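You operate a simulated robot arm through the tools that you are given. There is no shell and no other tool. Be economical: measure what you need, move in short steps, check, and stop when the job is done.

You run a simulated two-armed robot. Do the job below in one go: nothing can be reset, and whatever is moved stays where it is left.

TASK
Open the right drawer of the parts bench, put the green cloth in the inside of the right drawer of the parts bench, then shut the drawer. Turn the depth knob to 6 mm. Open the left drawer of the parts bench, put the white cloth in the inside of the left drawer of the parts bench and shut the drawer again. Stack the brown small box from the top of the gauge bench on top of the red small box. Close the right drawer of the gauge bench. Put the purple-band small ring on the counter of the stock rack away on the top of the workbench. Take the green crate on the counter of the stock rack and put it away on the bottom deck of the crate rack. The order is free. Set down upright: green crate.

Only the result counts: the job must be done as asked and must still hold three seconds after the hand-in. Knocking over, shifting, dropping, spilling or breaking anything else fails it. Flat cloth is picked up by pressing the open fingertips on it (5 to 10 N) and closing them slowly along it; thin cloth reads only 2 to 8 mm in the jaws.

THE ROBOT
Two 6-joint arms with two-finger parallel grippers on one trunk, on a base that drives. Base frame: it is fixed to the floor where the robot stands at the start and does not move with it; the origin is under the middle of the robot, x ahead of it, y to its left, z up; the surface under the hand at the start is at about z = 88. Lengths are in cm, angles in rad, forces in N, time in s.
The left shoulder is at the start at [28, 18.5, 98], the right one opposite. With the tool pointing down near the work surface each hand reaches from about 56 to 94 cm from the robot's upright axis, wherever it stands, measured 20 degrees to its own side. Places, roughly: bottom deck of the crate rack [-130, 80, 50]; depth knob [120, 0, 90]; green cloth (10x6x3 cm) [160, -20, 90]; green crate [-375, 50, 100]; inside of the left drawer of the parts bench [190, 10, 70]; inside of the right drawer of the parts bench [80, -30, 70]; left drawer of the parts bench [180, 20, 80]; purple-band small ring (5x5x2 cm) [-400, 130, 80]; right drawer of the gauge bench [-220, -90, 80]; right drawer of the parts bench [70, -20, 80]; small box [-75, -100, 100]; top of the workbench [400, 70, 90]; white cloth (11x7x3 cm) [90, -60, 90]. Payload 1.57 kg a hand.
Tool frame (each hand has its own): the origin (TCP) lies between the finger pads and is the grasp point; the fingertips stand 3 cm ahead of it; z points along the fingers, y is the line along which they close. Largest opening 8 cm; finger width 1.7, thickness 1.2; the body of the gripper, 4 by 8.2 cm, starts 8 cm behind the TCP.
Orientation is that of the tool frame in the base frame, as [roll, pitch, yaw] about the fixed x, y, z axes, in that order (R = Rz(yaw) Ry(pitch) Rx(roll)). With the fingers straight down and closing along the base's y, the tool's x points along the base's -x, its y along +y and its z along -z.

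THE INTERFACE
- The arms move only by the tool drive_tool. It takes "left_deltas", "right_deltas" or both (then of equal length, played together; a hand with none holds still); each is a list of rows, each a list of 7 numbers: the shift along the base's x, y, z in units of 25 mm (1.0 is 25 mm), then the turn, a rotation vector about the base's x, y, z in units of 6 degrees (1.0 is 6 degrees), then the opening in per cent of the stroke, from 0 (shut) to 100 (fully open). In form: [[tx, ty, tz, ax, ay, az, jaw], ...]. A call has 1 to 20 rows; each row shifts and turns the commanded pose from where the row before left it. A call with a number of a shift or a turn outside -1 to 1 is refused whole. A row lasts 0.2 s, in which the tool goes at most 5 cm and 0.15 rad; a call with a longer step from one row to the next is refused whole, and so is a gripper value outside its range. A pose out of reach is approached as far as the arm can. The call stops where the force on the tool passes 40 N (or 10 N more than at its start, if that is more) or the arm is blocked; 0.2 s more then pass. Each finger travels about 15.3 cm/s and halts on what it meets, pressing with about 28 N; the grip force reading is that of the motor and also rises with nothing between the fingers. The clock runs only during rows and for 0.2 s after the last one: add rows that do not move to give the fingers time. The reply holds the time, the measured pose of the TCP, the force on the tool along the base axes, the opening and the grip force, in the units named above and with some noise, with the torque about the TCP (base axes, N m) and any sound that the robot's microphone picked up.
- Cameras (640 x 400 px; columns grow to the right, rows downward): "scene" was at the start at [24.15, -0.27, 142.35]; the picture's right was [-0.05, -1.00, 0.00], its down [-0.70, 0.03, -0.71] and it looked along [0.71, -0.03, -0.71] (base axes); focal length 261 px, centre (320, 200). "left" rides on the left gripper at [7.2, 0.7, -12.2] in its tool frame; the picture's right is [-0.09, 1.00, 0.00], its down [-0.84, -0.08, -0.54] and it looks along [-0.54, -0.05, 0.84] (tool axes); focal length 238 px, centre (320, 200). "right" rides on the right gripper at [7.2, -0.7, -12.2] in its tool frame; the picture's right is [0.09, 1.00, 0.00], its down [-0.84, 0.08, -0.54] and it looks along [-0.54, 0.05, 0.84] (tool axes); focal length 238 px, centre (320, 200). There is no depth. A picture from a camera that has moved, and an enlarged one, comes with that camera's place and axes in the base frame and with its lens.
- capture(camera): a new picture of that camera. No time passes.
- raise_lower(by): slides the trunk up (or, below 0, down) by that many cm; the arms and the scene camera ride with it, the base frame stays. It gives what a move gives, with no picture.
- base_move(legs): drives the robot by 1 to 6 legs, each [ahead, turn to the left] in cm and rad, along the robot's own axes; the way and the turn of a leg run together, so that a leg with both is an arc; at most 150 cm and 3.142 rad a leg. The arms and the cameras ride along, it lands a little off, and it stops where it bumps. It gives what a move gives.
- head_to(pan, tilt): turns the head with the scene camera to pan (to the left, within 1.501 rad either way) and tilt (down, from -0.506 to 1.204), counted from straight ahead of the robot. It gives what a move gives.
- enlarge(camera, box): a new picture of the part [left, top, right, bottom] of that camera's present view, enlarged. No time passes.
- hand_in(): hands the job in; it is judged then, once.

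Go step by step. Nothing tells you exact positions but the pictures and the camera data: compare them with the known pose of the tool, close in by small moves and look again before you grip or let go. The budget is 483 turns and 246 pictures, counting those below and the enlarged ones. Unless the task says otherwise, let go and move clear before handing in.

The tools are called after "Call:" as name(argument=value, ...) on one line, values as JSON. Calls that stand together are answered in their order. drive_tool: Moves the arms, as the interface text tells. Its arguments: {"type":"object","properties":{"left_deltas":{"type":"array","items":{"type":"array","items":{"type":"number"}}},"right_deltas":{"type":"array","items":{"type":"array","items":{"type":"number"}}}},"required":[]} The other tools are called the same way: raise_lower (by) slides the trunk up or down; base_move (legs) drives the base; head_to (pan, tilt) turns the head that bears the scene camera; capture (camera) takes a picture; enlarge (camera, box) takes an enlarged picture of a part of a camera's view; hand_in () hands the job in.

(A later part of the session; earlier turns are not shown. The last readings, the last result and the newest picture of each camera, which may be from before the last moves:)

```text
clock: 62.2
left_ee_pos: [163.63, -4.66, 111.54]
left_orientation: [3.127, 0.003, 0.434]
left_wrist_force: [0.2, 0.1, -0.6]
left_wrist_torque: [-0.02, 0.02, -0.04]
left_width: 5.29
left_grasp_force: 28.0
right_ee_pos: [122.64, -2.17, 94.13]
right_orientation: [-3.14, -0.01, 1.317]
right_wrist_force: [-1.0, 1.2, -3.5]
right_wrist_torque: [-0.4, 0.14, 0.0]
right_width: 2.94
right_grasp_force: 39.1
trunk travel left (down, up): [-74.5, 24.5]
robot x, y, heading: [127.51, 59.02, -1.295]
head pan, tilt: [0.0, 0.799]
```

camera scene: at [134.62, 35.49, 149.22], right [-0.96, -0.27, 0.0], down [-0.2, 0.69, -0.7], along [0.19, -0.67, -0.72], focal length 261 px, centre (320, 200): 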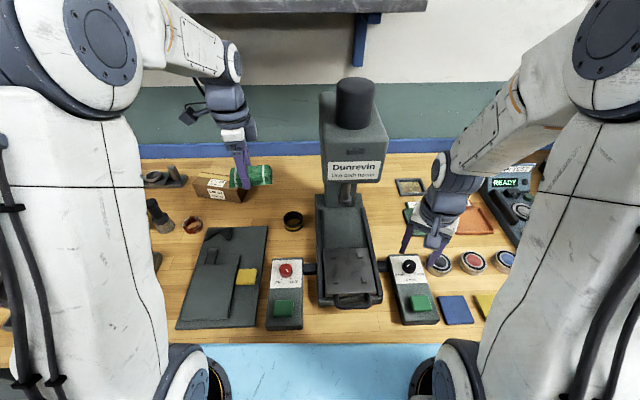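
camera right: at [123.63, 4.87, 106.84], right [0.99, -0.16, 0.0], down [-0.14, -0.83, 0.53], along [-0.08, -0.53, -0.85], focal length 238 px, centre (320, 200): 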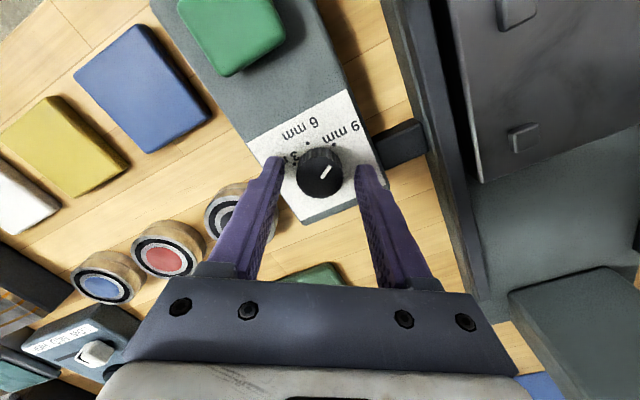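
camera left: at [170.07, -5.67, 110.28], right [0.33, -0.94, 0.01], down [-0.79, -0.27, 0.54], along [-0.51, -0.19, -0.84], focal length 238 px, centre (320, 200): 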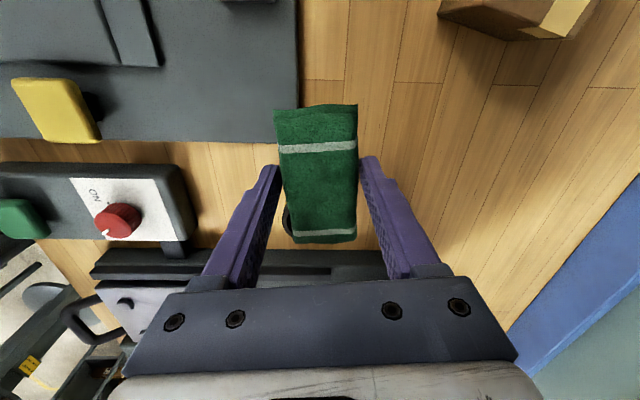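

Gripped at 2.9 cm. Now I'll turn it +60°.

Call:
drive_tool(right_deltas=[[0, 0, 0, 0, 0, 1, 25], [0, 0, 0, 0, 0, 1, 25], [0, 0, 0, 0, 0, 1, 25], [0, 0, 0, 0, 0, 1, 25], [0, 0, 0, 0, 0, 1, 25], [0, 0, 0, 0, 0, 1, 25], [0, 0, 0, 0, 0, 1, 25], [0, 0, 0, 0, 0, 1, 25], [0, 0, 0, 0, 0, 1, 25], [0, 0, 0, 0, 0, 1, 25], [0, 0, 0, 0, 0, 0, 25]])

Call:
enlarge(camera="right", box=[240, 80, 400, 240])

Call:
enlarge(camera="scene", box=[360, 220, 460, 320])

```text
clock: 64.6
left_ee_pos: [163.79, -4.71, 111.46]
left_orientation: [3.13, 0.002, 0.432]
left_wrist_force: [-0.5, -1.1, -1.0]
left_wrist_torque: [-0.01, 0.02, -0.04]
left_width: 5.26
left_grasp_force: 27.5
right_ee_pos: [122.6, -1.85, 94.15]
right_orientation: [3.14, -0.013, 2.366]
right_wrist_force: [26.3, 0.4, -27.1]
right_wrist_torque: [-0.12, -0.32, 0.01]
right_width: 2.95
right_grasp_force: 39.0
trunk travel left (down, up): [-74.5, 24.5]
robot x, y, heading: [127.95, 58.39, -1.288]
head pan, tilt: [0.0, 0.799]
```

```text
2.50 times, centred on (320, 160) of right
camera zoom: at [117.02, 2.41, 106.47], right [0.63, 0.78, 0.0], down [0.66, -0.53, 0.53], along [0.41, -0.33, -0.85], focal length 596 px, centre (320, 300)
```

zoom: 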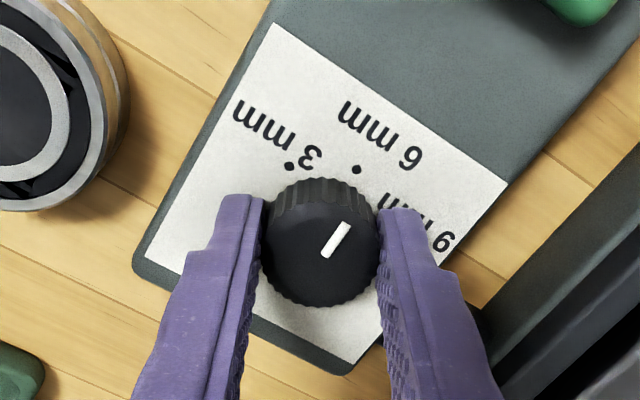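

```text
4.00 times, centred on (410, 270) of scene
camera zoom: at [134.77, 35.41, 149.19], right [-0.96, -0.27, 0.0], down [-0.2, 0.69, -0.7], along [0.19, -0.67, -0.72], focal length 1042 px, centre (-40, -80)
```

zoom: 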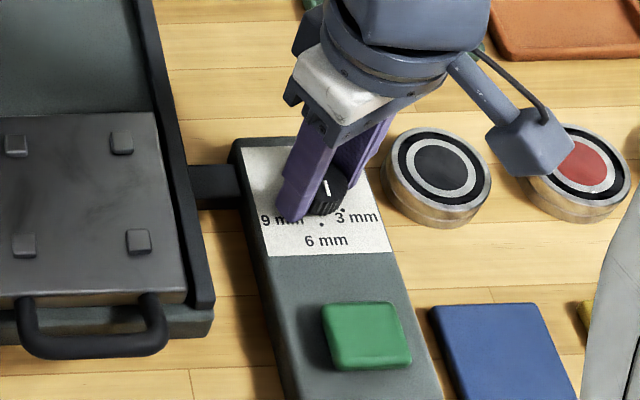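

The pointer now lies along the 6 mm direction (108° against 107°). I'll open and lift clear, then check.

Call:
drive_tool(right_deltas=[[0, 0, 0, 0, 0, 0, 35], [0, 0, 0, 0, 0, 0, 45], [0, 0, 0, 0, 0, 0, 60], [0, 0, 0.4, 0, 0, 0, 60], [0, 0, 0.8, 0, 0, 0, 60], [0, 0, 0.9, 0, 0, 0, 60], [0, 0, 0.9, 0, 0, 0, 60], [0, 0, 0.9, 0, 0, 0, 60], [0, 0, 0.9, 0, 0, 0, 60], [0, 0, 0.9, 0, 0, 0, 60]])

Call:
enlarge(camera="right", box=[240, 80, 400, 240])

```text
clock: 66.8
left_ee_pos: [163.71, -4.63, 111.5]
left_orientation: [3.13, 0.002, 0.434]
left_wrist_force: [0.5, 0.8, -0.6]
left_wrist_torque: [0.02, 0.02, -0.02]
left_width: 5.26
left_grasp_force: 28.2
right_ee_pos: [122.26, -1.99, 108.49]
right_orientation: [-3.141, -0.011, 2.364]
right_wrist_force: [0.8, -0.5, 0.4]
right_wrist_torque: [-0.02, -0.01, -0.02]
right_width: 4.79
right_grasp_force: 0.0
trunk travel left (down, up): [-74.5, 24.5]
robot x, y, heading: [127.98, 58.22, -1.289]
head pan, tilt: [0.0, 0.799]
```

```text
2.50 times, centred on (320, 160) of right
camera zoom: at [116.72, 2.35, 120.85], right [0.63, 0.77, 0.0], down [0.65, -0.54, 0.53], along [0.41, -0.34, -0.85], focal length 596 px, centre (320, 300)
```

zoom: 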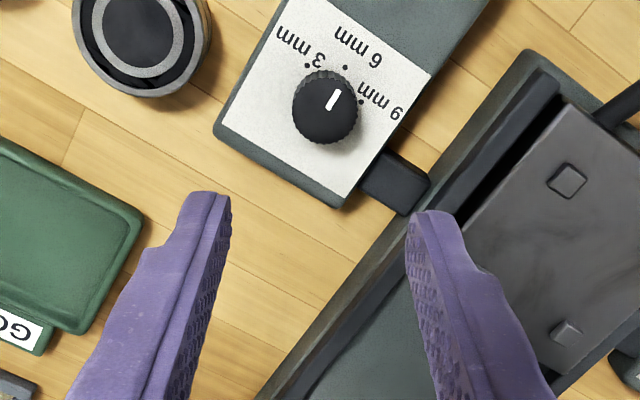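

The knob now reads 6 mm. Next I'll back away and drive to the right drawer, keeping the cloth in the left hand.

Call:
raise_lower(by=13)

Call:
base_move(legs=[[-33, 0], [0, -1.57], [58, 0], [0, 1.585]])

Call:
capture(camera="scene")

```text
clock: 68.4
left_ee_pos: [163.73, -4.7, 124.55]
left_orientation: [3.129, 0.004, 0.432]
left_wrist_force: [0.5, 0.0, -1.3]
left_wrist_torque: [0.05, 0.02, -0.02]
left_width: 5.29
left_grasp_force: 27.8
right_ee_pos: [122.3, -2.2, 121.58]
right_orientation: [-3.141, -0.01, 2.366]
right_wrist_force: [0.2, -0.2, -1.0]
right_wrist_torque: [0.0, -0.02, -0.03]
right_width: 4.77
right_grasp_force: 0.1
trunk travel left (down, up): [-87.5, 11.5]
robot x, y, heading: [128.16, 58.82, -1.293]
head pan, tilt: [0.0, 0.799]
```

```text
clock: 81.3
left_ee_pos: [100.42, 12.64, 124.58]
left_orientation: [3.13, 0.002, 0.477]
left_wrist_force: [-0.8, -0.1, 0.7]
left_wrist_torque: [0.02, -0.03, 0.02]
left_width: 5.27
left_grasp_force: 28.3
right_ee_pos: [59.05, 13.27, 121.5]
right_orientation: [-3.141, -0.011, 2.413]
right_wrist_force: [0.2, -0.3, -0.1]
right_wrist_torque: [0.02, 0.02, 0.01]
right_width: 4.8
right_grasp_force: 0.1
trunk travel left (down, up): [-87.5, 11.5]
robot x, y, heading: [61.93, 73.84, -1.25]
head pan, tilt: [0.0, 0.799]
```

```text
209 pictures are left
camera scene: at [69.58, 51.41, 162.22], right [-0.95, -0.32, 0.0], down [-0.23, 0.68, -0.7], along [0.22, -0.66, -0.72], focal length 261 px, centre (320, 200)
```

scene: 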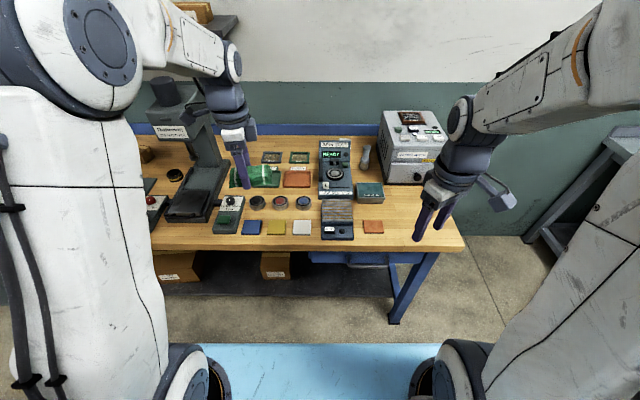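

I'm near the right drawer. I'll back off a bit, lower the trunk and orient the right hand at a 40° tilt, with the jaws closing across the handle bar.

Call:
base_move(legs=[[-13, -0.025]])

Call:
raise_lower(by=-20)

Call:
drive_tool(right_deltas=[[0.2, -0.3, 0, 0, 0, 0.976, 60], [0.2, -0.3, 0, 0, 0, 0.976, 60], [0.2, -0.3, 0, 0, 0, 0.976, 60], [0.2, -0.3, 0, 0, 0, 0.976, 60], [0.2, -0.3, 0, 0, 0, 0.976, 60], [0.2, -0.3, 0, 0, 0, 0.976, 60], [0.2, -0.3, 0, 0, 0, 0.976, 60], [0.2, -0.3, 0, 0, 0, 0.976, 60], [0.2, -0.3, 0, 0, 0, 0.976, 60], [0.2, -0.3, 0, 0, 0, 0.976, 60], [0.1, -0.2, -0.5, -0.911, -0.276, 0, 60], [0.1, -0.2, -0.5, -0.911, -0.276, 0, 60], [0.1, -0.2, -0.5, -0.911, -0.276, 0, 60], [0.1, -0.2, -0.5, -0.911, -0.276, 0, 60], [0.1, -0.2, -0.5, -0.911, -0.276, 0, 60], [0.1, -0.2, -0.5, -0.911, -0.276, 0, 60], [0.1, -0.2, -0.5, -0.911, -0.276, 0, 60]])

Call:
capture(camera="scene")

Call:
capture(camera="right")

```text
clock: 82.5
left_ee_pos: [95.22, 24.03, 124.63]
left_orientation: [3.13, 0.002, 0.458]
left_wrist_force: [0.1, 0.7, -1.3]
left_wrist_torque: [0.02, 0.01, 0.01]
left_width: 5.29
left_grasp_force: 28.0
right_ee_pos: [53.84, 25.53, 121.61]
right_orientation: [-3.141, -0.01, 2.392]
right_wrist_force: [0.0, 0.5, -0.6]
right_wrist_torque: [0.01, 0.01, -0.01]
right_width: 4.79
right_grasp_force: 0.1
trunk travel left (down, up): [-87.5, 11.5]
robot x, y, heading: [57.93, 86.25, -1.266]
head pan, tilt: [0.0, 0.799]
```

```text
clock: 84.7
left_ee_pos: [95.06, 24.04, 104.58]
left_orientation: [3.128, 0.002, 0.458]
left_wrist_force: [0.9, 0.8, -0.4]
left_wrist_torque: [0.0, 0.01, -0.01]
left_width: 5.27
left_grasp_force: 27.8
right_ee_pos: [53.76, 25.55, 101.52]
right_orientation: [-3.141, -0.01, 2.39]
right_wrist_force: [0.5, 0.1, -0.3]
right_wrist_torque: [-0.02, -0.01, 0.0]
right_width: 4.81
right_grasp_force: 0.0
trunk travel left (down, up): [-67.5, 31.5]
robot x, y, heading: [57.8, 86.57, -1.265]
head pan, tilt: [0.0, 0.799]
```

```text
clock: 88.3
left_ee_pos: [95.21, 24.03, 104.57]
left_orientation: [3.129, 0.001, 0.457]
left_wrist_force: [0.4, -0.3, -0.4]
left_wrist_torque: [-0.01, 0.0, 0.01]
left_width: 5.3
left_grasp_force: 28.0
right_ee_pos: [60.38, 14.69, 92.81]
right_orientation: [-2.441, 0.007, -2.871]
right_wrist_force: [0.3, 0.8, 0.5]
right_wrist_torque: [0.02, 0.03, 0.02]
right_width: 4.79
right_grasp_force: 0.1
trunk travel left (down, up): [-67.5, 31.5]
robot x, y, heading: [57.84, 86.43, -1.267]
head pan, tilt: [0.0, 0.799]
```

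```text
208 pictures are left
camera scene: at [65.14, 63.45, 142.22], right [-0.95, -0.3, 0.0], down [-0.21, 0.68, -0.7], along [0.21, -0.67, -0.72], focal length 261 px, centre (320, 200)
```

scene: 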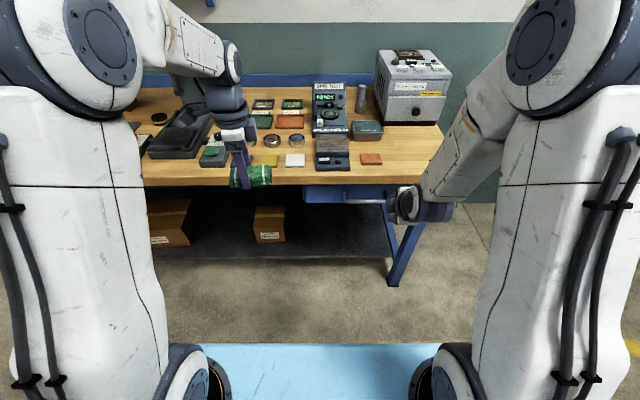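

```text
207 pictures are left
camera right: at [51.4, 19.79, 102.69], right [-0.29, 0.71, -0.64], down [0.69, 0.62, 0.37], along [0.66, -0.34, -0.67], focal length 238 px, centre (320, 200)
```

right: 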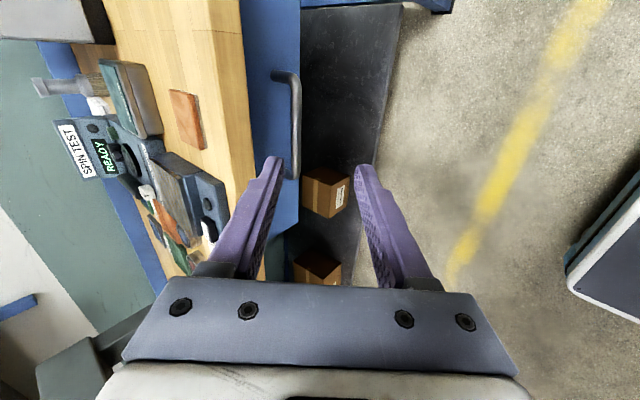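

The bar is located by two views: centre about [68.6, -1.1, 77.6], right under the bench edge. I'll move to 9 cm in front of it along the tool axis with a narrow opening.

Call:
drive_tool(right_deltas=[[0.52, -0.82, -0.66, 0, 0, 0, 40], [0.52, -0.82, -0.66, 0, 0, 0, 36], [0.52, -0.82, -0.66, 0, 0, 0, 36], [0.52, -0.82, -0.66, 0, 0, 0, 36], [0.52, -0.82, -0.66, 0, 0, 0, 36], [0, 0, 0, 0, 0, 0, 36]])

Call:
capture(camera="right")

```text
clock: 89.7
left_ee_pos: [95.3, 24.03, 104.51]
left_orientation: [3.128, 0.001, 0.457]
left_wrist_force: [-0.7, 0.9, -0.9]
left_wrist_torque: [0.0, 0.0, -0.01]
left_width: 5.27
left_grasp_force: 27.9
right_ee_pos: [67.01, 4.13, 84.46]
right_orientation: [-2.443, 0.006, -2.871]
right_wrist_force: [-0.1, 0.5, -0.9]
right_wrist_torque: [0.03, -0.01, -0.01]
right_width: 2.85
right_grasp_force: 0.1
trunk travel left (down, up): [-67.5, 31.5]
robot x, y, heading: [58.17, 86.41, -1.271]
head pan, tilt: [0.0, 0.799]
```

```text
206 pictures are left
camera right: at [57.95, 9.29, 94.38], right [-0.29, 0.71, -0.64], down [0.69, 0.62, 0.37], along [0.66, -0.34, -0.67], focal length 238 px, centre (320, 200)
```

right: 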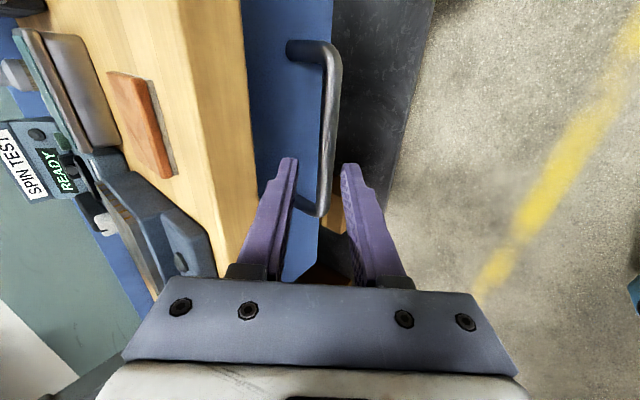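

The bar sits between the fingers. I'll advance along the tool axis in four small steps.

Call:
drive_tool(right_deltas=[[0.15, -0.46, -0.575, 0, 0, 0, 36], [0.15, -0.46, -0.575, 0, 0, 0, 36], [0.15, -0.46, -0.575, 0, 0, 0, 36], [0.15, -0.46, -0.575, 0, 0, 0, 36], [0, 0, 0, 0, 0, 0, 36]])

Call:
capture(camera="right")

```text
clock: 90.9
left_ee_pos: [95.12, 24.01, 104.69]
left_orientation: [3.131, 0.003, 0.457]
left_wrist_force: [-0.1, -0.3, -0.1]
left_wrist_torque: [0.02, 0.02, 0.03]
left_width: 5.29
left_grasp_force: 28.2
right_ee_pos: [68.55, -0.19, 78.84]
right_orientation: [-2.443, 0.007, -2.872]
right_wrist_force: [0.1, 3.2, 2.1]
right_wrist_torque: [-0.02, -0.05, 0.04]
right_width: 2.77
right_grasp_force: 0.0
trunk travel left (down, up): [-67.5, 31.5]
robot x, y, heading: [57.92, 86.41, -1.264]
head pan, tilt: [0.0, 0.799]
```

```text
205 pictures are left
camera right: at [59.45, 4.86, 88.63], right [-0.29, 0.71, -0.64], down [0.69, 0.62, 0.37], along [0.66, -0.34, -0.67], focal length 238 px, centre (320, 200)
```

right: 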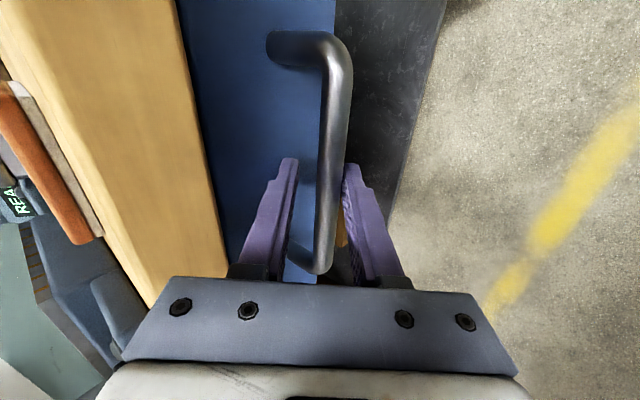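

The bar is between the fingers. I'll close on it.

Call:
drive_tool(right_deltas=[[0, 0, 0, 0, 0, 0, 28], [0, 0, 0, 0, 0, 0, 20], [0, 0, 0, 0, 0, 0, 10], [0, 0, 0, 0, 0, 0, 5], [0, 0, 0, 0, 0, 0, 5]])

```text
clock: 92.1
left_ee_pos: [95.13, 24.01, 104.56]
left_orientation: [3.13, 0.002, 0.458]
left_wrist_force: [-0.1, -0.7, 0.1]
left_wrist_torque: [-0.02, -0.01, -0.01]
left_width: 5.27
left_grasp_force: 27.7
right_ee_pos: [68.56, -0.2, 78.71]
right_orientation: [-2.45, 0.006, -2.87]
right_wrist_force: [-1.2, 13.0, -10.6]
right_wrist_torque: [0.02, 0.13, 0.11]
right_width: 1.92
right_grasp_force: 9.0
trunk travel left (down, up): [-67.5, 31.5]
robot x, y, heading: [58.08, 86.18, -1.267]
head pan, tilt: [0.0, 0.799]
```

Call:
drive_tool(right_deltas=[[0, 0, 0, 0, 0, 0, 0], [0, 0.1, -0.05, 0, 0, 0, 0], [0, 0, 0, 0, 0, 0, 0], [0, 0, 0, 0, 0, 0, 0]])

Call:
enlarge(camera="right", box=[220, 80, 420, 280])

```text
clock: 93.1
left_ee_pos: [95.19, 23.92, 104.46]
left_orientation: [3.131, 0.001, 0.458]
left_wrist_force: [1.2, -1.4, 0.4]
left_wrist_torque: [0.01, 0.0, 0.0]
left_width: 5.27
left_grasp_force: 27.9
right_ee_pos: [68.31, 0.0, 78.65]
right_orientation: [-2.447, 0.008, -2.872]
right_wrist_force: [-12.0, 2.3, -19.1]
right_wrist_torque: [-0.1, 0.45, 0.35]
right_width: 1.51
right_grasp_force: 31.0
trunk travel left (down, up): [-67.5, 31.5]
robot x, y, heading: [58.07, 86.0, -1.274]
head pan, tilt: [0.0, 0.799]
```

```text
2.00 times, centred on (320, 180) of right
camera zoom: at [59.39, 5.14, 88.36], right [-0.29, 0.71, -0.64], down [0.7, 0.61, 0.37], along [0.66, -0.34, -0.67], focal length 477 px, centre (320, 240)
```

zoom: 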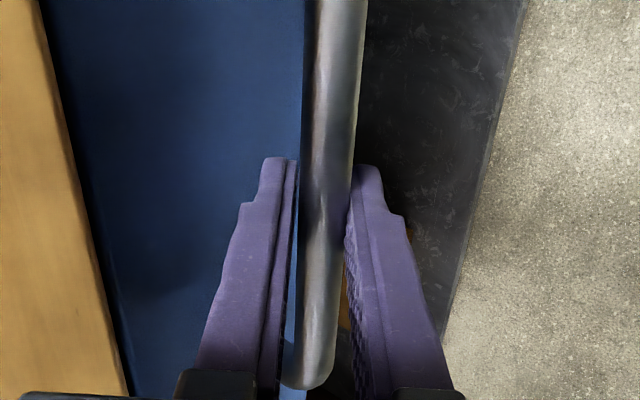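

Grip is firm. I'll pull along the bench normal, gently.

Call:
drive_tool(right_deltas=[[-0.07, 0.24, 0, 0, 0, 0, 0], [-0.145, 0.48, 0, 0, 0, 0, 0], [-0.145, 0.48, 0, 0, 0, 0, 0], [-0.145, 0.48, 0, 0, 0, 0, 0], [-0.145, 0.48, 0, 0, 0, 0, 0]])

```text
clock: 94.3
left_ee_pos: [95.08, 23.97, 104.61]
left_orientation: [3.129, 0.0, 0.456]
left_wrist_force: [-0.5, -0.1, 0.2]
left_wrist_torque: [0.0, -0.01, -0.01]
left_width: 5.26
left_grasp_force: 27.0
right_ee_pos: [66.76, 5.28, 78.61]
right_orientation: [-2.444, 0.008, -2.874]
right_wrist_force: [-18.1, -5.2, -10.5]
right_wrist_torque: [-0.14, 0.54, 0.26]
right_width: 1.5
right_grasp_force: 30.5
trunk travel left (down, up): [-67.5, 31.5]
robot x, y, heading: [57.96, 86.07, -1.272]
head pan, tilt: [0.0, 0.799]
```

The drawer slides. I'll continue with a small sideways correction.

Call:
drive_tool(right_deltas=[[-0.2, 0.47, 0.02, 0, 0, 0, 0], [-0.16, 0.48, 0, 0, 0, 0, 0], [-0.145, 0.48, 0, 0, 0, 0, 0], [-0.145, 0.48, 0, 0, 0, 0, 0], [-0.145, 0.48, 0, 0, 0, 0, 0], [-0.145, 0.48, 0, 0, 0, 0, 0], [-0.145, 0.48, 0, 0, 0, 0, 0], [-0.145, 0.48, 0, 0, 0, 0, 0], [-0.145, 0.48, 0, 0, 0, 0, 0], [-0.145, 0.48, 0, 0, 0, 0, 0], [-0.145, 0.48, 0, 0, 0, 0, 0]])

Call:
capture(camera="scene")

```text
clock: 96.7
left_ee_pos: [95.05, 23.8, 104.62]
left_orientation: [3.132, 0.001, 0.456]
left_wrist_force: [-0.3, 0.1, -0.4]
left_wrist_torque: [-0.03, -0.03, -0.01]
left_width: 5.28
left_grasp_force: 28.1
right_ee_pos: [62.62, 18.55, 78.72]
right_orientation: [-2.445, 0.007, -2.873]
right_wrist_force: [-17.8, -5.2, -14.4]
right_wrist_torque: [-0.12, 0.5, 0.28]
right_width: 1.5
right_grasp_force: 31.1
trunk travel left (down, up): [-67.5, 31.5]
robot x, y, heading: [57.89, 86.51, -1.267]
head pan, tilt: [0.0, 0.799]
```

```text
203 pictures are left
camera scene: at [65.03, 63.34, 142.21], right [-0.95, -0.3, 0.0], down [-0.21, 0.69, -0.7], along [0.21, -0.67, -0.72], focal length 261 px, centre (320, 200)
```

scene: 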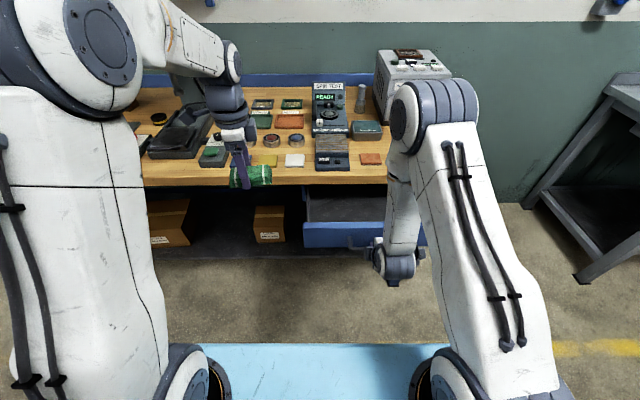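

The drawer is open by about 19 cm. I'll let go and withdraw the right hand upward.

Call:
drive_tool(right_deltas=[[0, 0, 0, 0, 0, 0, 20], [0, 0, 0, 0, 0, 0, 36], [0, 0, 0, 0, 0, 0, 36], [-0.07, 0.25, 0.31, 0, 0, 0, 36], [-0.14, 0.49, 0.61, 0, 0, 0, 36], [-0.14, 0.49, 0.61, 0, 0, 0, 36], [-0.1, 0.3, 0.8, 0, 0, 0, 36], [0, 0, 0.9, 0, 0, 0, 36], [0, 0, 0.9, 0, 0, 0, 36], [0, 0, 0.9, 0, 0, 0, 36], [0, 0, 0.9, 0, 0, 0, 36], [0, 0, 0.9, 0, 0, 0, 36]])

Call:
capture(camera="scene")

```text
clock: 99.3
left_ee_pos: [95.13, 24.0, 104.57]
left_orientation: [3.129, 0.003, 0.457]
left_wrist_force: [0.3, 0.0, -0.6]
left_wrist_torque: [0.01, 0.02, 0.0]
left_width: 5.25
left_grasp_force: 27.7
right_ee_pos: [63.45, 18.09, 94.47]
right_orientation: [-2.444, 0.008, -2.87]
right_wrist_force: [-0.2, -0.4, -0.2]
right_wrist_torque: [0.0, -0.01, -0.01]
right_width: 2.88
right_grasp_force: 0.0
right hand out of reach, approached as far as the arm can: row 5, 6, 7, 8, 9
trunk travel left (down, up): [-67.5, 31.5]
robot x, y, heading: [57.85, 86.04, -1.27]
head pan, tilt: [0.0, 0.799]
```

```text
202 pictures are left
camera scene: at [65.12, 63.41, 142.21], right [-0.95, -0.3, 0.0], down [-0.21, 0.68, -0.7], along [0.21, -0.67, -0.72], focal length 261 px, centre (320, 200)
```

scene: 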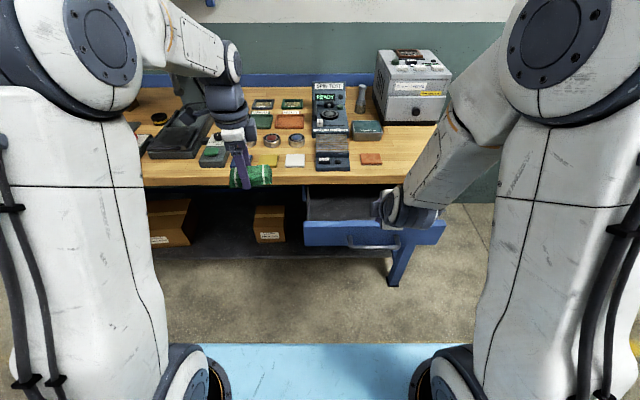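

Drawer stays open and the right hand is clear. I'll turn the base right 0.35 rad so the left arm faces the drawer.

Call:
base_move(legs=[[0, -0.35]])

Call:
capture(camera="scene")

Call:
capture(camera="left")

```text
clock: 100.8
left_ee_pos: [71.2, 14.96, 104.52]
left_orientation: [3.128, 0.0, 0.103]
left_wrist_force: [-0.7, 0.3, -0.3]
left_wrist_torque: [0.01, 0.01, -0.02]
left_width: 5.29
left_grasp_force: 28.1
right_ee_pos: [39.43, 20.39, 94.29]
right_orientation: [-2.444, 0.008, 3.056]
right_wrist_force: [-1.0, -0.2, 0.2]
right_wrist_torque: [-0.01, 0.03, -0.02]
right_width: 2.89
right_grasp_force: 0.0
trunk travel left (down, up): [-67.5, 31.5]
robot x, y, heading: [57.85, 86.24, -1.627]
head pan, tilt: [0.0, 0.799]
```

```text
201 pictures are left
camera scene: at [56.63, 62.39, 142.22], right [-1.0, 0.06, 0.0], down [0.04, 0.72, -0.7], along [-0.04, -0.7, -0.72], focal length 261 px, centre (320, 200)
```

scene: 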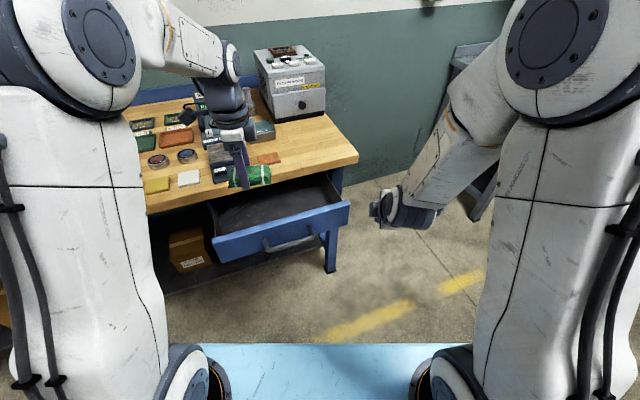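

```text
200 pictures are left
camera left: at [78.32, 15.1, 116.84], right [0.01, -1.0, 0.01], down [-0.84, 0.0, 0.54], along [-0.54, -0.02, -0.84], focal length 238 px, centre (320, 200)
```

left: 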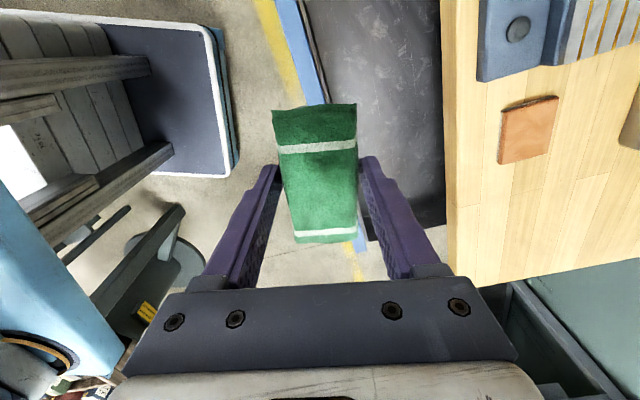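

The drawer interior spans about 41 cm and is centred near [66, 6]. I'll move the cloth over it at [69.7, 6.2] and align the hand with the drawer.

Call:
drive_tool(left_deltas=[[-0.15, -0.88, 0, 0, 0, 0.45, 0], [-0.15, -0.88, 0, 0, 0, 0.45, 0], [-0.15, -0.88, 0, 0, 0, 0.45, 0], [-0.15, -0.88, -0.3, 0, 0, 0.45, 0], [0, 0, -0.9, 0, 0, 0, 0], [0, 0, -0.9, 0, 0, 0, 0], [0, 0, -0.9, 0, 0, 0, 0], [0, 0, -0.9, 0, 0, 0, 0]])

Call:
capture(camera="left")

Call:
capture(camera="scene")

```text
clock: 102.6
left_ee_pos: [69.44, 6.17, 95.02]
left_orientation: [3.128, 0.003, 0.294]
left_wrist_force: [-0.2, 0.7, -0.3]
left_wrist_torque: [-0.05, -0.02, 0.02]
left_width: 5.3
left_grasp_force: 28.3
right_ee_pos: [39.49, 20.47, 94.38]
right_orientation: [-2.443, 0.008, 3.057]
right_wrist_force: [0.0, -0.5, 0.3]
right_wrist_torque: [0.01, -0.01, 0.0]
right_width: 2.89
right_grasp_force: 0.0
trunk travel left (down, up): [-67.5, 31.5]
robot x, y, heading: [58.03, 86.12, -1.628]
head pan, tilt: [0.0, 0.799]
```

```text
199 pictures are left
camera left: at [76.44, 7.73, 107.21], right [0.2, -0.98, 0.01], down [-0.83, -0.16, 0.54], along [-0.53, -0.12, -0.84], focal length 238 px, centre (320, 200)
```

left: 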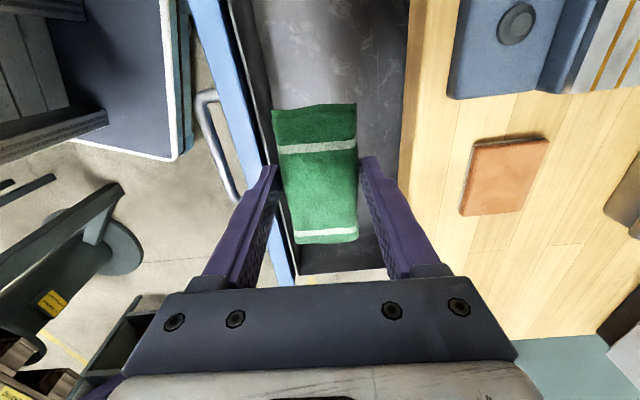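

```text
198 pictures are left
camera scene: at [56.6, 62.4, 142.22], right [-1.0, 0.06, 0.0], down [0.04, 0.72, -0.7], along [-0.04, -0.7, -0.72], focal length 261 px, centre (320, 200)
```

scene: 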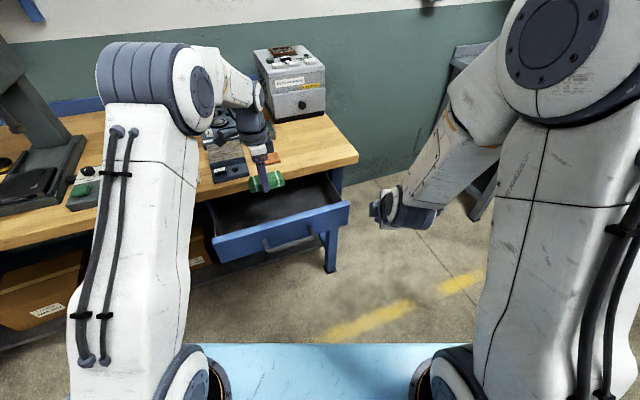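

There's about 2 cm of clearance on either side. I'll lower the cloth into the drawer.

Call:
drive_tool(left_deltas=[[0, 0, -0.9, 0, 0, 0, 0], [0, 0, -0.9, 0, 0, 0, 0], [0, 0, -0.9, 0, 0, 0, 0], [0, 0, -0.9, 0, 0, 0, 0], [0, 0, -0.9, 0, 0, 0, 0], [0, 0, -0.8, 0, 0, 0, 0], [0, 0, -0.8, 0, 0, 0, 0], [0, 0, -0.6, 0, 0, 0, 0], [0, 0, 0, 0, 0, 0, 0]])

Call:
capture(camera="left")

```text
clock: 104.6
left_ee_pos: [69.57, 6.27, 78.0]
left_orientation: [3.13, 0.001, 0.294]
left_wrist_force: [0.7, 0.2, -0.7]
left_wrist_torque: [-0.04, 0.02, -0.01]
left_width: 5.27
left_grasp_force: 28.1
right_ee_pos: [39.56, 20.42, 94.4]
right_orientation: [-2.443, 0.006, 3.055]
right_wrist_force: [-0.4, 0.0, 0.5]
right_wrist_torque: [-0.01, -0.01, -0.01]
right_width: 2.89
right_grasp_force: 0.1
trunk travel left (down, up): [-67.5, 31.5]
robot x, y, heading: [57.96, 86.51, -1.624]
head pan, tilt: [0.0, 0.799]
```

```text
197 pictures are left
camera left: at [76.67, 7.78, 90.3], right [0.2, -0.98, 0.01], down [-0.83, -0.16, 0.54], along [-0.53, -0.12, -0.84], focal length 238 px, centre (320, 200)
```

left: 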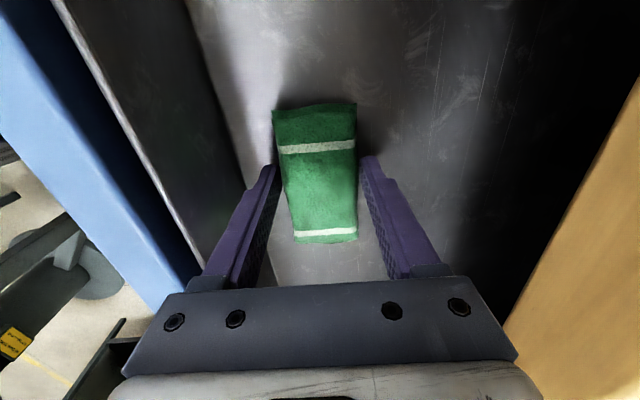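

It's near the drawer bottom. I'll ease down to contact.

Call:
drive_tool(left_deltas=[[0, 0, -0.3, 0, 0, 0, 0], [0, 0, -0.3, 0, 0, 0, 0], [0, 0, 0, 0, 0, 0, 0]])

```text
clock: 105.5
left_ee_pos: [69.83, 6.0, 77.21]
left_orientation: [3.12, 0.005, 0.288]
left_wrist_force: [3.6, -1.3, 14.7]
left_wrist_torque: [0.53, -0.15, -0.15]
left_width: 5.28
left_grasp_force: 27.9
right_ee_pos: [39.57, 20.55, 94.4]
right_orientation: [-2.444, 0.008, 3.058]
right_wrist_force: [0.0, -0.3, -0.2]
right_wrist_torque: [-0.01, -0.01, 0.0]
right_width: 2.89
right_grasp_force: 0.1
trunk travel left (down, up): [-67.5, 31.5]
robot x, y, heading: [58.3, 86.41, -1.624]
head pan, tilt: [0.0, 0.799]
stopped in row 3 (left hand): the force on the tool passed its limit at 42 N (the readings are from after the stop); the commanded pose is now the measured one
```

Contact with the drawer bottom at z≈74. I'll lift a hair, open slowly and rise.

Call:
drive_tool(left_deltas=[[0, 0, 0.1, 0, 0, 0, 0], [0, 0, 0, 0, 0, 0, 75], [0, 0, 0, 0, 0, 0, 85], [0, 0, 0, 0, 0, 0, 90], [0, 0, 0.4, 0, 0, 0, 90], [0, 0, 0.8, 0, 0, 0, 90], [0, 0, 0.9, 0, 0, 0, 90], [0, 0, 0.9, 0, 0, 0, 90], [0, 0, 0.9, 0, 0, 0, 90], [0, 0, 0.9, 0, 0, 0, 90], [0, 0, 0.9, 0, 0, 0, 90], [0, 0, 0.9, 0, 0, 0, 90], [0, 0, 0.9, 0, 0, 0, 90]])

Call:
capture(camera="left")

```text
clock: 108.3
left_ee_pos: [69.7, 6.03, 95.9]
left_orientation: [3.128, 0.003, 0.292]
left_wrist_force: [0.9, 0.1, -0.2]
left_wrist_torque: [-0.01, 0.04, 0.01]
left_width: 7.18
left_grasp_force: 0.0
right_ee_pos: [39.53, 20.51, 94.34]
right_orientation: [-2.445, 0.008, 3.058]
right_wrist_force: [-0.3, -0.1, -0.4]
right_wrist_torque: [-0.03, 0.01, -0.01]
right_width: 2.88
right_grasp_force: 0.2
trunk travel left (down, up): [-67.5, 31.5]
robot x, y, heading: [57.82, 86.41, -1.622]
head pan, tilt: [0.0, 0.799]
```

```text
196 pictures are left
camera left: at [76.69, 7.54, 108.16], right [0.2, -0.98, 0.02], down [-0.83, -0.16, 0.54], along [-0.53, -0.12, -0.84], focal length 238 px, centre (320, 200)
```

left: 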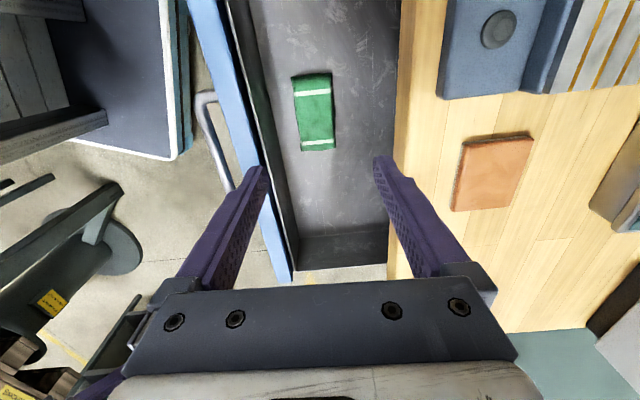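

The green cloth lies in the drawer. I'll move the left hand back out, turn the base back and re-grip the handle with the right hand to push it shut.

Call:
drive_tool(left_deltas=[[0.15, 0.88, 0.7, 0, 0, 0, 90], [0.15, 0.88, 0.7, 0, 0, 0, 90], [0.15, 0.88, 0.7, 0, 0, 0, 90], [0.15, 0.88, 0.7, 0, 0, 0, 90]])

Call:
base_move(legs=[[0, 0.35]])

Call:
capture(camera="right")

```text
clock: 109.3
left_ee_pos: [71.2, 15.13, 102.84]
left_orientation: [3.122, 0.002, 0.292]
left_wrist_force: [-0.1, -0.8, -0.2]
left_wrist_torque: [0.02, 0.05, 0.01]
left_width: 7.22
left_grasp_force: 0.0
right_ee_pos: [39.47, 20.4, 94.38]
right_orientation: [-2.444, 0.007, 3.057]
right_wrist_force: [-0.5, -0.2, 0.3]
right_wrist_torque: [0.01, 0.0, 0.01]
right_width: 2.92
right_grasp_force: 0.1
trunk travel left (down, up): [-67.5, 31.5]
robot x, y, heading: [57.81, 86.41, -1.628]
head pan, tilt: [0.0, 0.799]
```

```text
clock: 110.8
left_ee_pos: [94.54, 23.89, 102.75]
left_orientation: [3.125, 0.001, 0.637]
left_wrist_force: [0.2, 0.0, 0.1]
left_wrist_torque: [0.0, -0.01, 0.03]
left_width: 7.21
left_grasp_force: 0.1
right_ee_pos: [63.06, 18.07, 94.4]
right_orientation: [-2.442, 0.006, -2.88]
right_wrist_force: [0.1, 0.4, -0.3]
right_wrist_torque: [0.02, -0.01, 0.03]
right_width: 2.9
right_grasp_force: 0.2
trunk travel left (down, up): [-67.5, 31.5]
robot x, y, heading: [57.52, 86.4, -1.281]
head pan, tilt: [0.0, 0.799]
```

```text
195 pictures are left
camera right: at [53.98, 23.31, 104.12], right [-0.28, 0.71, -0.64], down [0.7, 0.61, 0.37], along [0.66, -0.34, -0.67], focal length 238 px, centre (320, 200)
```

right: 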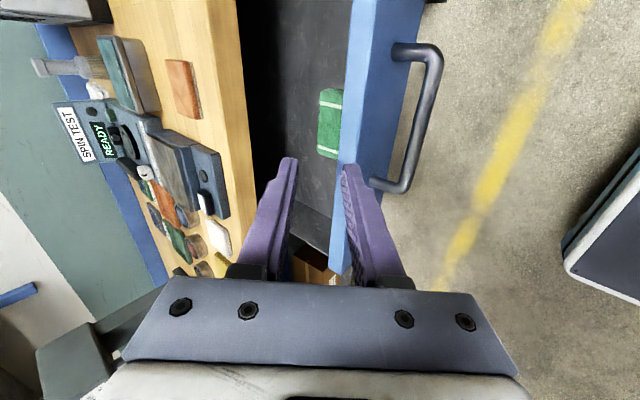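

Re-gripping from here would be at the arm's near limit, so I'll use a steeper posture instead: closed fingers, tilted 15°, pushing on the bar from outside. First I'll reorient the right hand.

Call:
drive_tool(right_deltas=[[-0.07, 0.22, 0.2, 0.911, 0.276, 0, 20], [-0.07, 0.22, 0.2, 0.911, 0.276, 0, 0], [-0.07, 0.22, 0.2, 0.911, 0.276, 0, 0], [-0.07, 0.22, 0.2, 0.911, 0.276, 0, 0], [-0.07, 0.22, 0.2, 0.911, 0.276, 0, 0], [-0.07, 0.22, 0.2, 0.911, 0.276, 0, 0], [-0.07, 0.22, 0.2, 0.911, 0.276, 0, 0], [0, 0, 0, 0, 0, -0.98, 0], [0, 0, 0, 0, 0, -0.98, 0], [0, 0, 0, 0, 0, -0.98, 0], [0, 0, 0, 0, 0, -0.98, 0], [0, 0, 0, 0, 0, -0.98, 0], [0, 0, 0, 0, 0, -0.98, 0], [0, 0, 0, 0, 0, -0.98, 0], [0, 0, 0, 0, 0, -0.98, 0], [0, 0, 0, 0, 0, -0.98, 0], [0, 0, 0, 0, 0, -0.98, 0], [0, 0, 0, 0, 0, -0.98, 0], [0, 0, 0, 0, 0, -0.98, 0]])

Call:
drive_tool(right_deltas=[[0, 0, 0, 0, 0, -0.98, 0], [0, 0, 0, 0, 0, -0.98, 0], [0, 0, 0, 0, 0, -0.98, 0], [0, 0, 0, -0.798, -0.241, 0, 0], [0, 0, 0, -0.798, -0.241, 0, 0], [0, 0, 0, -0.798, -0.241, 0, 0]])

Call:
capture(camera="right")

Call:
capture(camera="scene")

```text
clock: 114.8
left_ee_pos: [94.56, 23.77, 102.7]
left_orientation: [3.126, 0.001, 0.639]
left_wrist_force: [1.0, -0.5, -0.1]
left_wrist_torque: [0.0, 0.02, 0.01]
left_width: 7.21
left_grasp_force: 0.1
right_ee_pos: [61.62, 21.73, 97.71]
right_orientation: [3.141, -0.018, 2.172]
right_wrist_force: [0.5, -0.4, -0.1]
right_wrist_torque: [0.04, 0.02, 0.01]
right_width: 0.01
right_grasp_force: 21.1
right hand out of reach, approached as far as the arm can: row 2, 3, 4
trunk travel left (down, up): [-67.5, 31.5]
robot x, y, heading: [58.1, 86.52, -1.276]
head pan, tilt: [0.0, 0.799]
```

```text
clock: 116.2
left_ee_pos: [94.6, 23.76, 102.73]
left_orientation: [3.124, 0.001, 0.637]
left_wrist_force: [0.5, 0.4, 0.3]
left_wrist_torque: [0.0, 0.01, -0.03]
left_width: 7.21
left_grasp_force: 0.1
right_ee_pos: [61.63, 21.81, 97.53]
right_orientation: [3.141, 0.248, 1.867]
right_wrist_force: [0.8, -1.3, 0.5]
right_wrist_torque: [-0.03, 0.02, -0.01]
right_width: 0.0
right_grasp_force: 21.9
trunk travel left (down, up): [-67.5, 31.5]
robot x, y, heading: [57.56, 86.52, -1.275]
head pan, tilt: [0.0, 0.799]
```

```text
194 pictures are left
camera right: at [57.93, 31.05, 107.68], right [0.93, 0.38, -0.02], down [0.27, -0.63, 0.73], along [0.26, -0.68, -0.68], focal length 238 px, centre (320, 200)
```

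right: 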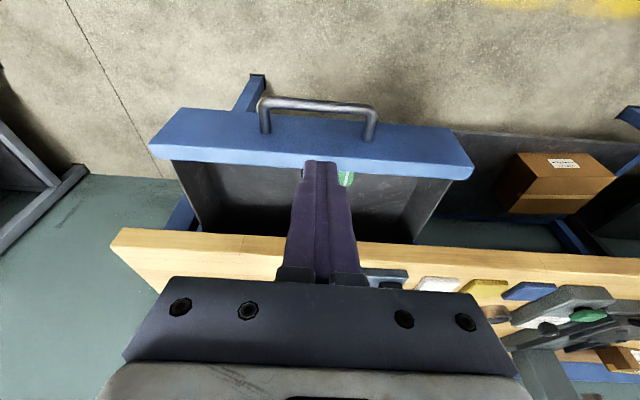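

```text
193 pictures are left
camera scene: at [64.92, 63.39, 142.22], right [-0.96, -0.29, 0.0], down [-0.21, 0.69, -0.7], along [0.2, -0.67, -0.72], focal length 261 px, centre (320, 200)
```

scene: 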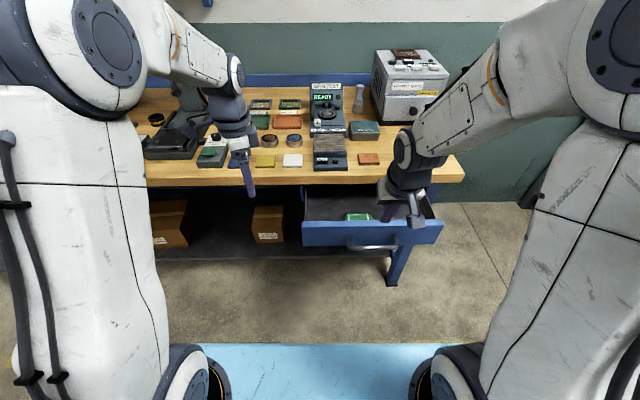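

The bar is at [62.0, 17.6] and the hand is 4 cm outside it. I'll descend to bar height.

Call:
drive_tool(right_deltas=[[0, 0, -0.9, 0, 0, 0, 0], [0, 0, -0.9, 0, 0, 0, 0], [0, 0, -0.9, 0, 0, 0, 0], [0, 0, -0.9, 0, 0, 0, 0], [0, 0, -0.9, 0, 0, 0, 0], [0, 0, -0.9, 0, 0, 0, 0], [0, 0, -0.9, 0, 0, 0, 0], [0, 0, -0.9, 0, 0, 0, 0], [0, 0, -0.4, 0, 0, 0, 0], [0, 0, 0, 0, 0, 0, 0]])

Call:
capture(camera="right")

```text
clock: 118.4
left_ee_pos: [94.66, 23.75, 102.8]
left_orientation: [3.124, 0.002, 0.636]
left_wrist_force: [0.3, -0.4, -0.2]
left_wrist_torque: [-0.02, 0.01, 0.04]
left_width: 7.2
left_grasp_force: 0.1
right_ee_pos: [62.49, 22.24, 81.92]
right_orientation: [3.115, 0.241, 1.865]
right_wrist_force: [0.6, -0.4, 0.3]
right_wrist_torque: [-0.01, -0.03, 0.02]
right_width: 0.01
right_grasp_force: 21.4
right hand out of reach, approached as far as the arm can: row 5, 6, 7, 8, 9
trunk travel left (down, up): [-67.5, 31.5]
robot x, y, heading: [57.6, 86.02, -1.278]
head pan, tilt: [0.0, 0.799]
```

```text
192 pictures are left
camera right: at [58.63, 31.43, 92.01], right [0.92, 0.38, 0.0], down [0.26, -0.63, 0.73], along [0.28, -0.67, -0.68], focal length 238 px, centre (320, 200)
```

right: 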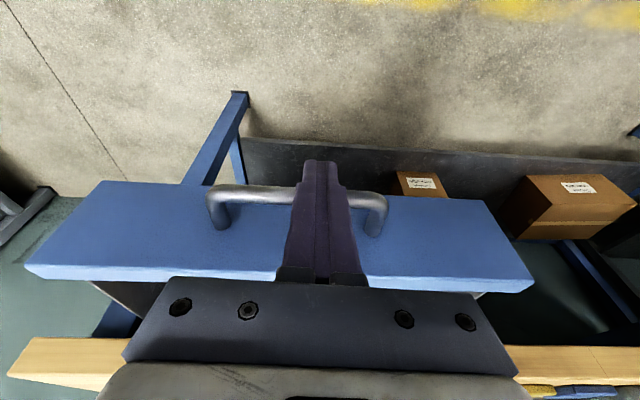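

The hand is 3.5 cm too high at the arm's limit; I'll lower the trunk by that much.

Call:
raise_lower(by=-3.8)

Call:
drive_tool(right_deltas=[[0.1, -0.33, 0, 0, 0, 0, 0], [0.1, -0.33, 0, 0, 0, 0, 0], [0.1, -0.33, 0, 0, 0, 0, 0], [0, 0, 0, 0, 0, 0, 0]])

Call:
capture(camera="right")

```text
clock: 119.2
left_ee_pos: [94.62, 23.89, 99.01]
left_orientation: [3.124, 0.002, 0.637]
left_wrist_force: [0.2, 0.2, 0.3]
left_wrist_torque: [-0.01, 0.0, -0.01]
left_width: 7.21
left_grasp_force: 0.2
right_ee_pos: [62.59, 22.34, 78.05]
right_orientation: [3.116, 0.243, 1.866]
right_wrist_force: [-0.3, -0.4, 1.5]
right_wrist_torque: [-0.02, -0.04, -0.02]
right_width: 0.0
right_grasp_force: 21.4
trunk travel left (down, up): [-63.7, 35.3]
robot x, y, heading: [57.63, 86.1, -1.276]
head pan, tilt: [0.0, 0.799]
```

```text
clock: 120.2
left_ee_pos: [94.56, 23.83, 98.99]
left_orientation: [3.124, 0.002, 0.638]
left_wrist_force: [0.0, 0.5, 0.7]
left_wrist_torque: [0.01, -0.03, 0.02]
left_width: 7.23
left_grasp_force: 0.0
right_ee_pos: [63.24, 19.91, 78.03]
right_orientation: [3.114, 0.241, 1.866]
right_wrist_force: [0.9, 0.1, 0.1]
right_wrist_torque: [0.0, -0.02, 0.02]
right_width: 0.0
right_grasp_force: 20.9
trunk travel left (down, up): [-63.7, 35.3]
robot x, y, heading: [58.05, 86.18, -1.276]
head pan, tilt: [0.0, 0.799]
```

```text
191 pictures are left
camera right: at [59.42, 29.04, 88.24], right [0.92, 0.38, 0.0], down [0.26, -0.63, 0.73], along [0.28, -0.67, -0.69], focal length 238 px, centre (320, 200)
```

right: 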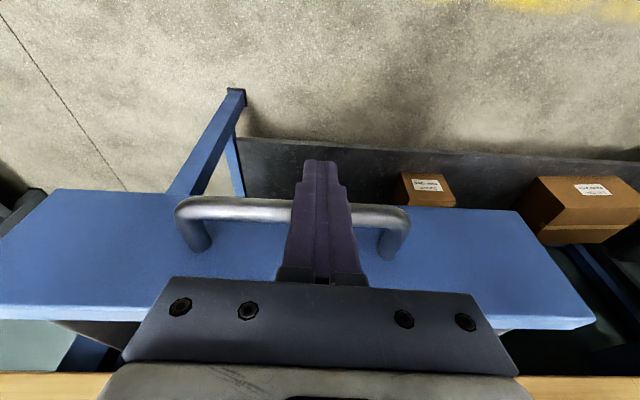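

I'm just about to touch the bar. I'll push along the inward normal.

Call:
drive_tool(right_deltas=[[0.13, -0.43, 0, 0, 0, 0, 0], [0.13, -0.43, 0, 0, 0, 0, 0], [0.13, -0.43, 0, 0, 0, 0, 0], [0.13, -0.43, 0, 0, 0, 0, 0], [0.13, -0.43, 0, 0, 0, 0, 0], [0.13, -0.43, 0, 0, 0, 0, 0], [0.13, -0.43, 0, 0, 0, 0, 0], [0.13, -0.43, 0, 0, 0, 0, 0], [0.13, -0.43, 0, 0, 0, 0, 0], [0.13, -0.43, 0, 0, 0, 0, 0], [0.13, -0.43, 0, 0, 0, 0, 0], [0.13, -0.43, 0, 0, 0, 0, 0], [0.13, -0.43, 0, 0, 0, 0, 0], [0.13, -0.43, 0, 0, 0, 0, 0]])

Call:
capture(camera="right")

```text
clock: 123.2
left_ee_pos: [94.61, 23.75, 99.01]
left_orientation: [3.125, 0.001, 0.638]
left_wrist_force: [-0.1, 0.2, -0.6]
left_wrist_torque: [0.0, 0.02, -0.01]
left_width: 7.21
left_grasp_force: 0.0
right_ee_pos: [67.83, 4.52, 78.2]
right_orientation: [3.117, 0.244, 1.867]
right_wrist_force: [0.0, -0.1, 0.2]
right_wrist_torque: [-0.01, 0.01, 0.0]
right_width: 0.0
right_grasp_force: 21.6
trunk travel left (down, up): [-63.7, 35.3]
robot x, y, heading: [57.74, 86.2, -1.276]
head pan, tilt: [0.0, 0.799]
```

```text
190 pictures are left
camera right: at [63.94, 13.74, 88.31], right [0.92, 0.38, 0.0], down [0.26, -0.63, 0.73], along [0.28, -0.67, -0.68], focal length 238 px, centre (320, 200)
```

right: 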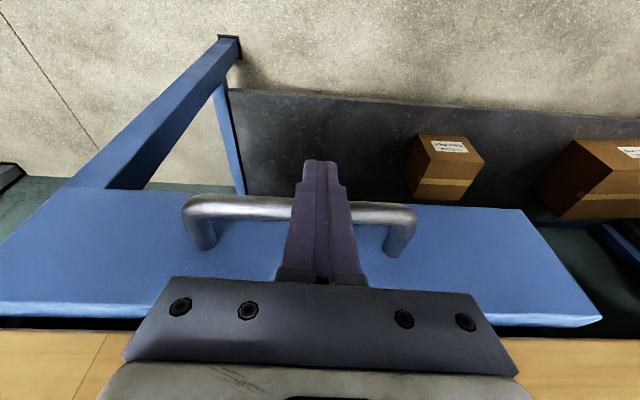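

It's closing. About 4 cm remain; I'll push until it stops.

Call:
drive_tool(right_deltas=[[0.1, -0.33, 0, 0, 0, 0, 0], [0.1, -0.33, 0, 0, 0, 0, 0], [0.1, -0.33, 0, 0, 0, 0, 0], [0.06, -0.2, 0, 0, 0, 0, 0], [0.06, -0.2, 0, 0, 0, 0, 0], [0.06, -0.2, 0, 0, 0, 0, 0], [0.06, -0.2, 0, 0, 0, 0, 0], [0.06, -0.2, 0, 0, 0, 0, 0], [0.06, -0.2, 0, 0, 0, 0, 0]])

Call:
capture(camera="right")

```text
clock: 124.7
left_ee_pos: [94.53, 23.84, 99.14]
left_orientation: [3.124, 0.002, 0.638]
left_wrist_force: [0.4, 0.6, -0.4]
left_wrist_torque: [-0.01, -0.02, -0.01]
left_width: 7.2
left_grasp_force: 0.1
right_ee_pos: [68.78, 1.48, 77.76]
right_orientation: [3.117, 0.219, 1.867]
right_wrist_force: [-1.0, 4.5, 1.3]
right_wrist_torque: [-0.09, -0.04, -0.04]
right_width: 0.0
right_grasp_force: 21.6
trunk travel left (down, up): [-63.7, 35.3]
robot x, y, heading: [57.94, 86.39, -1.276]
head pan, tilt: [0.0, 0.799]
stopped in row 7 (right hand): the force on the tool passed its limit at 45 N (the readings are from after the stop); the commanded pose is now the measured one
```

```text
189 pictures are left
camera right: at [64.94, 10.56, 88.11], right [0.92, 0.38, 0.0], down [0.26, -0.65, 0.71], along [0.27, -0.66, -0.7], focal length 238 px, centre (320, 200)
```

right: 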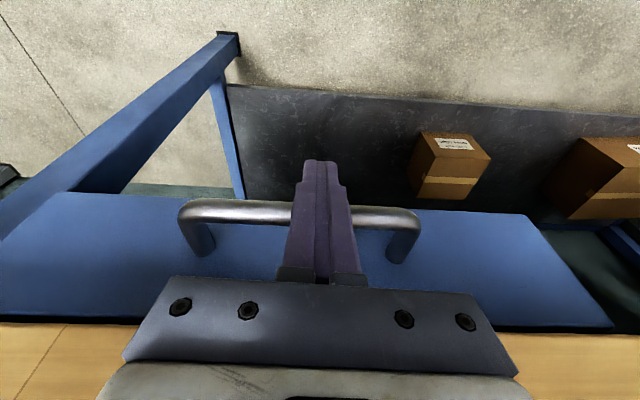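

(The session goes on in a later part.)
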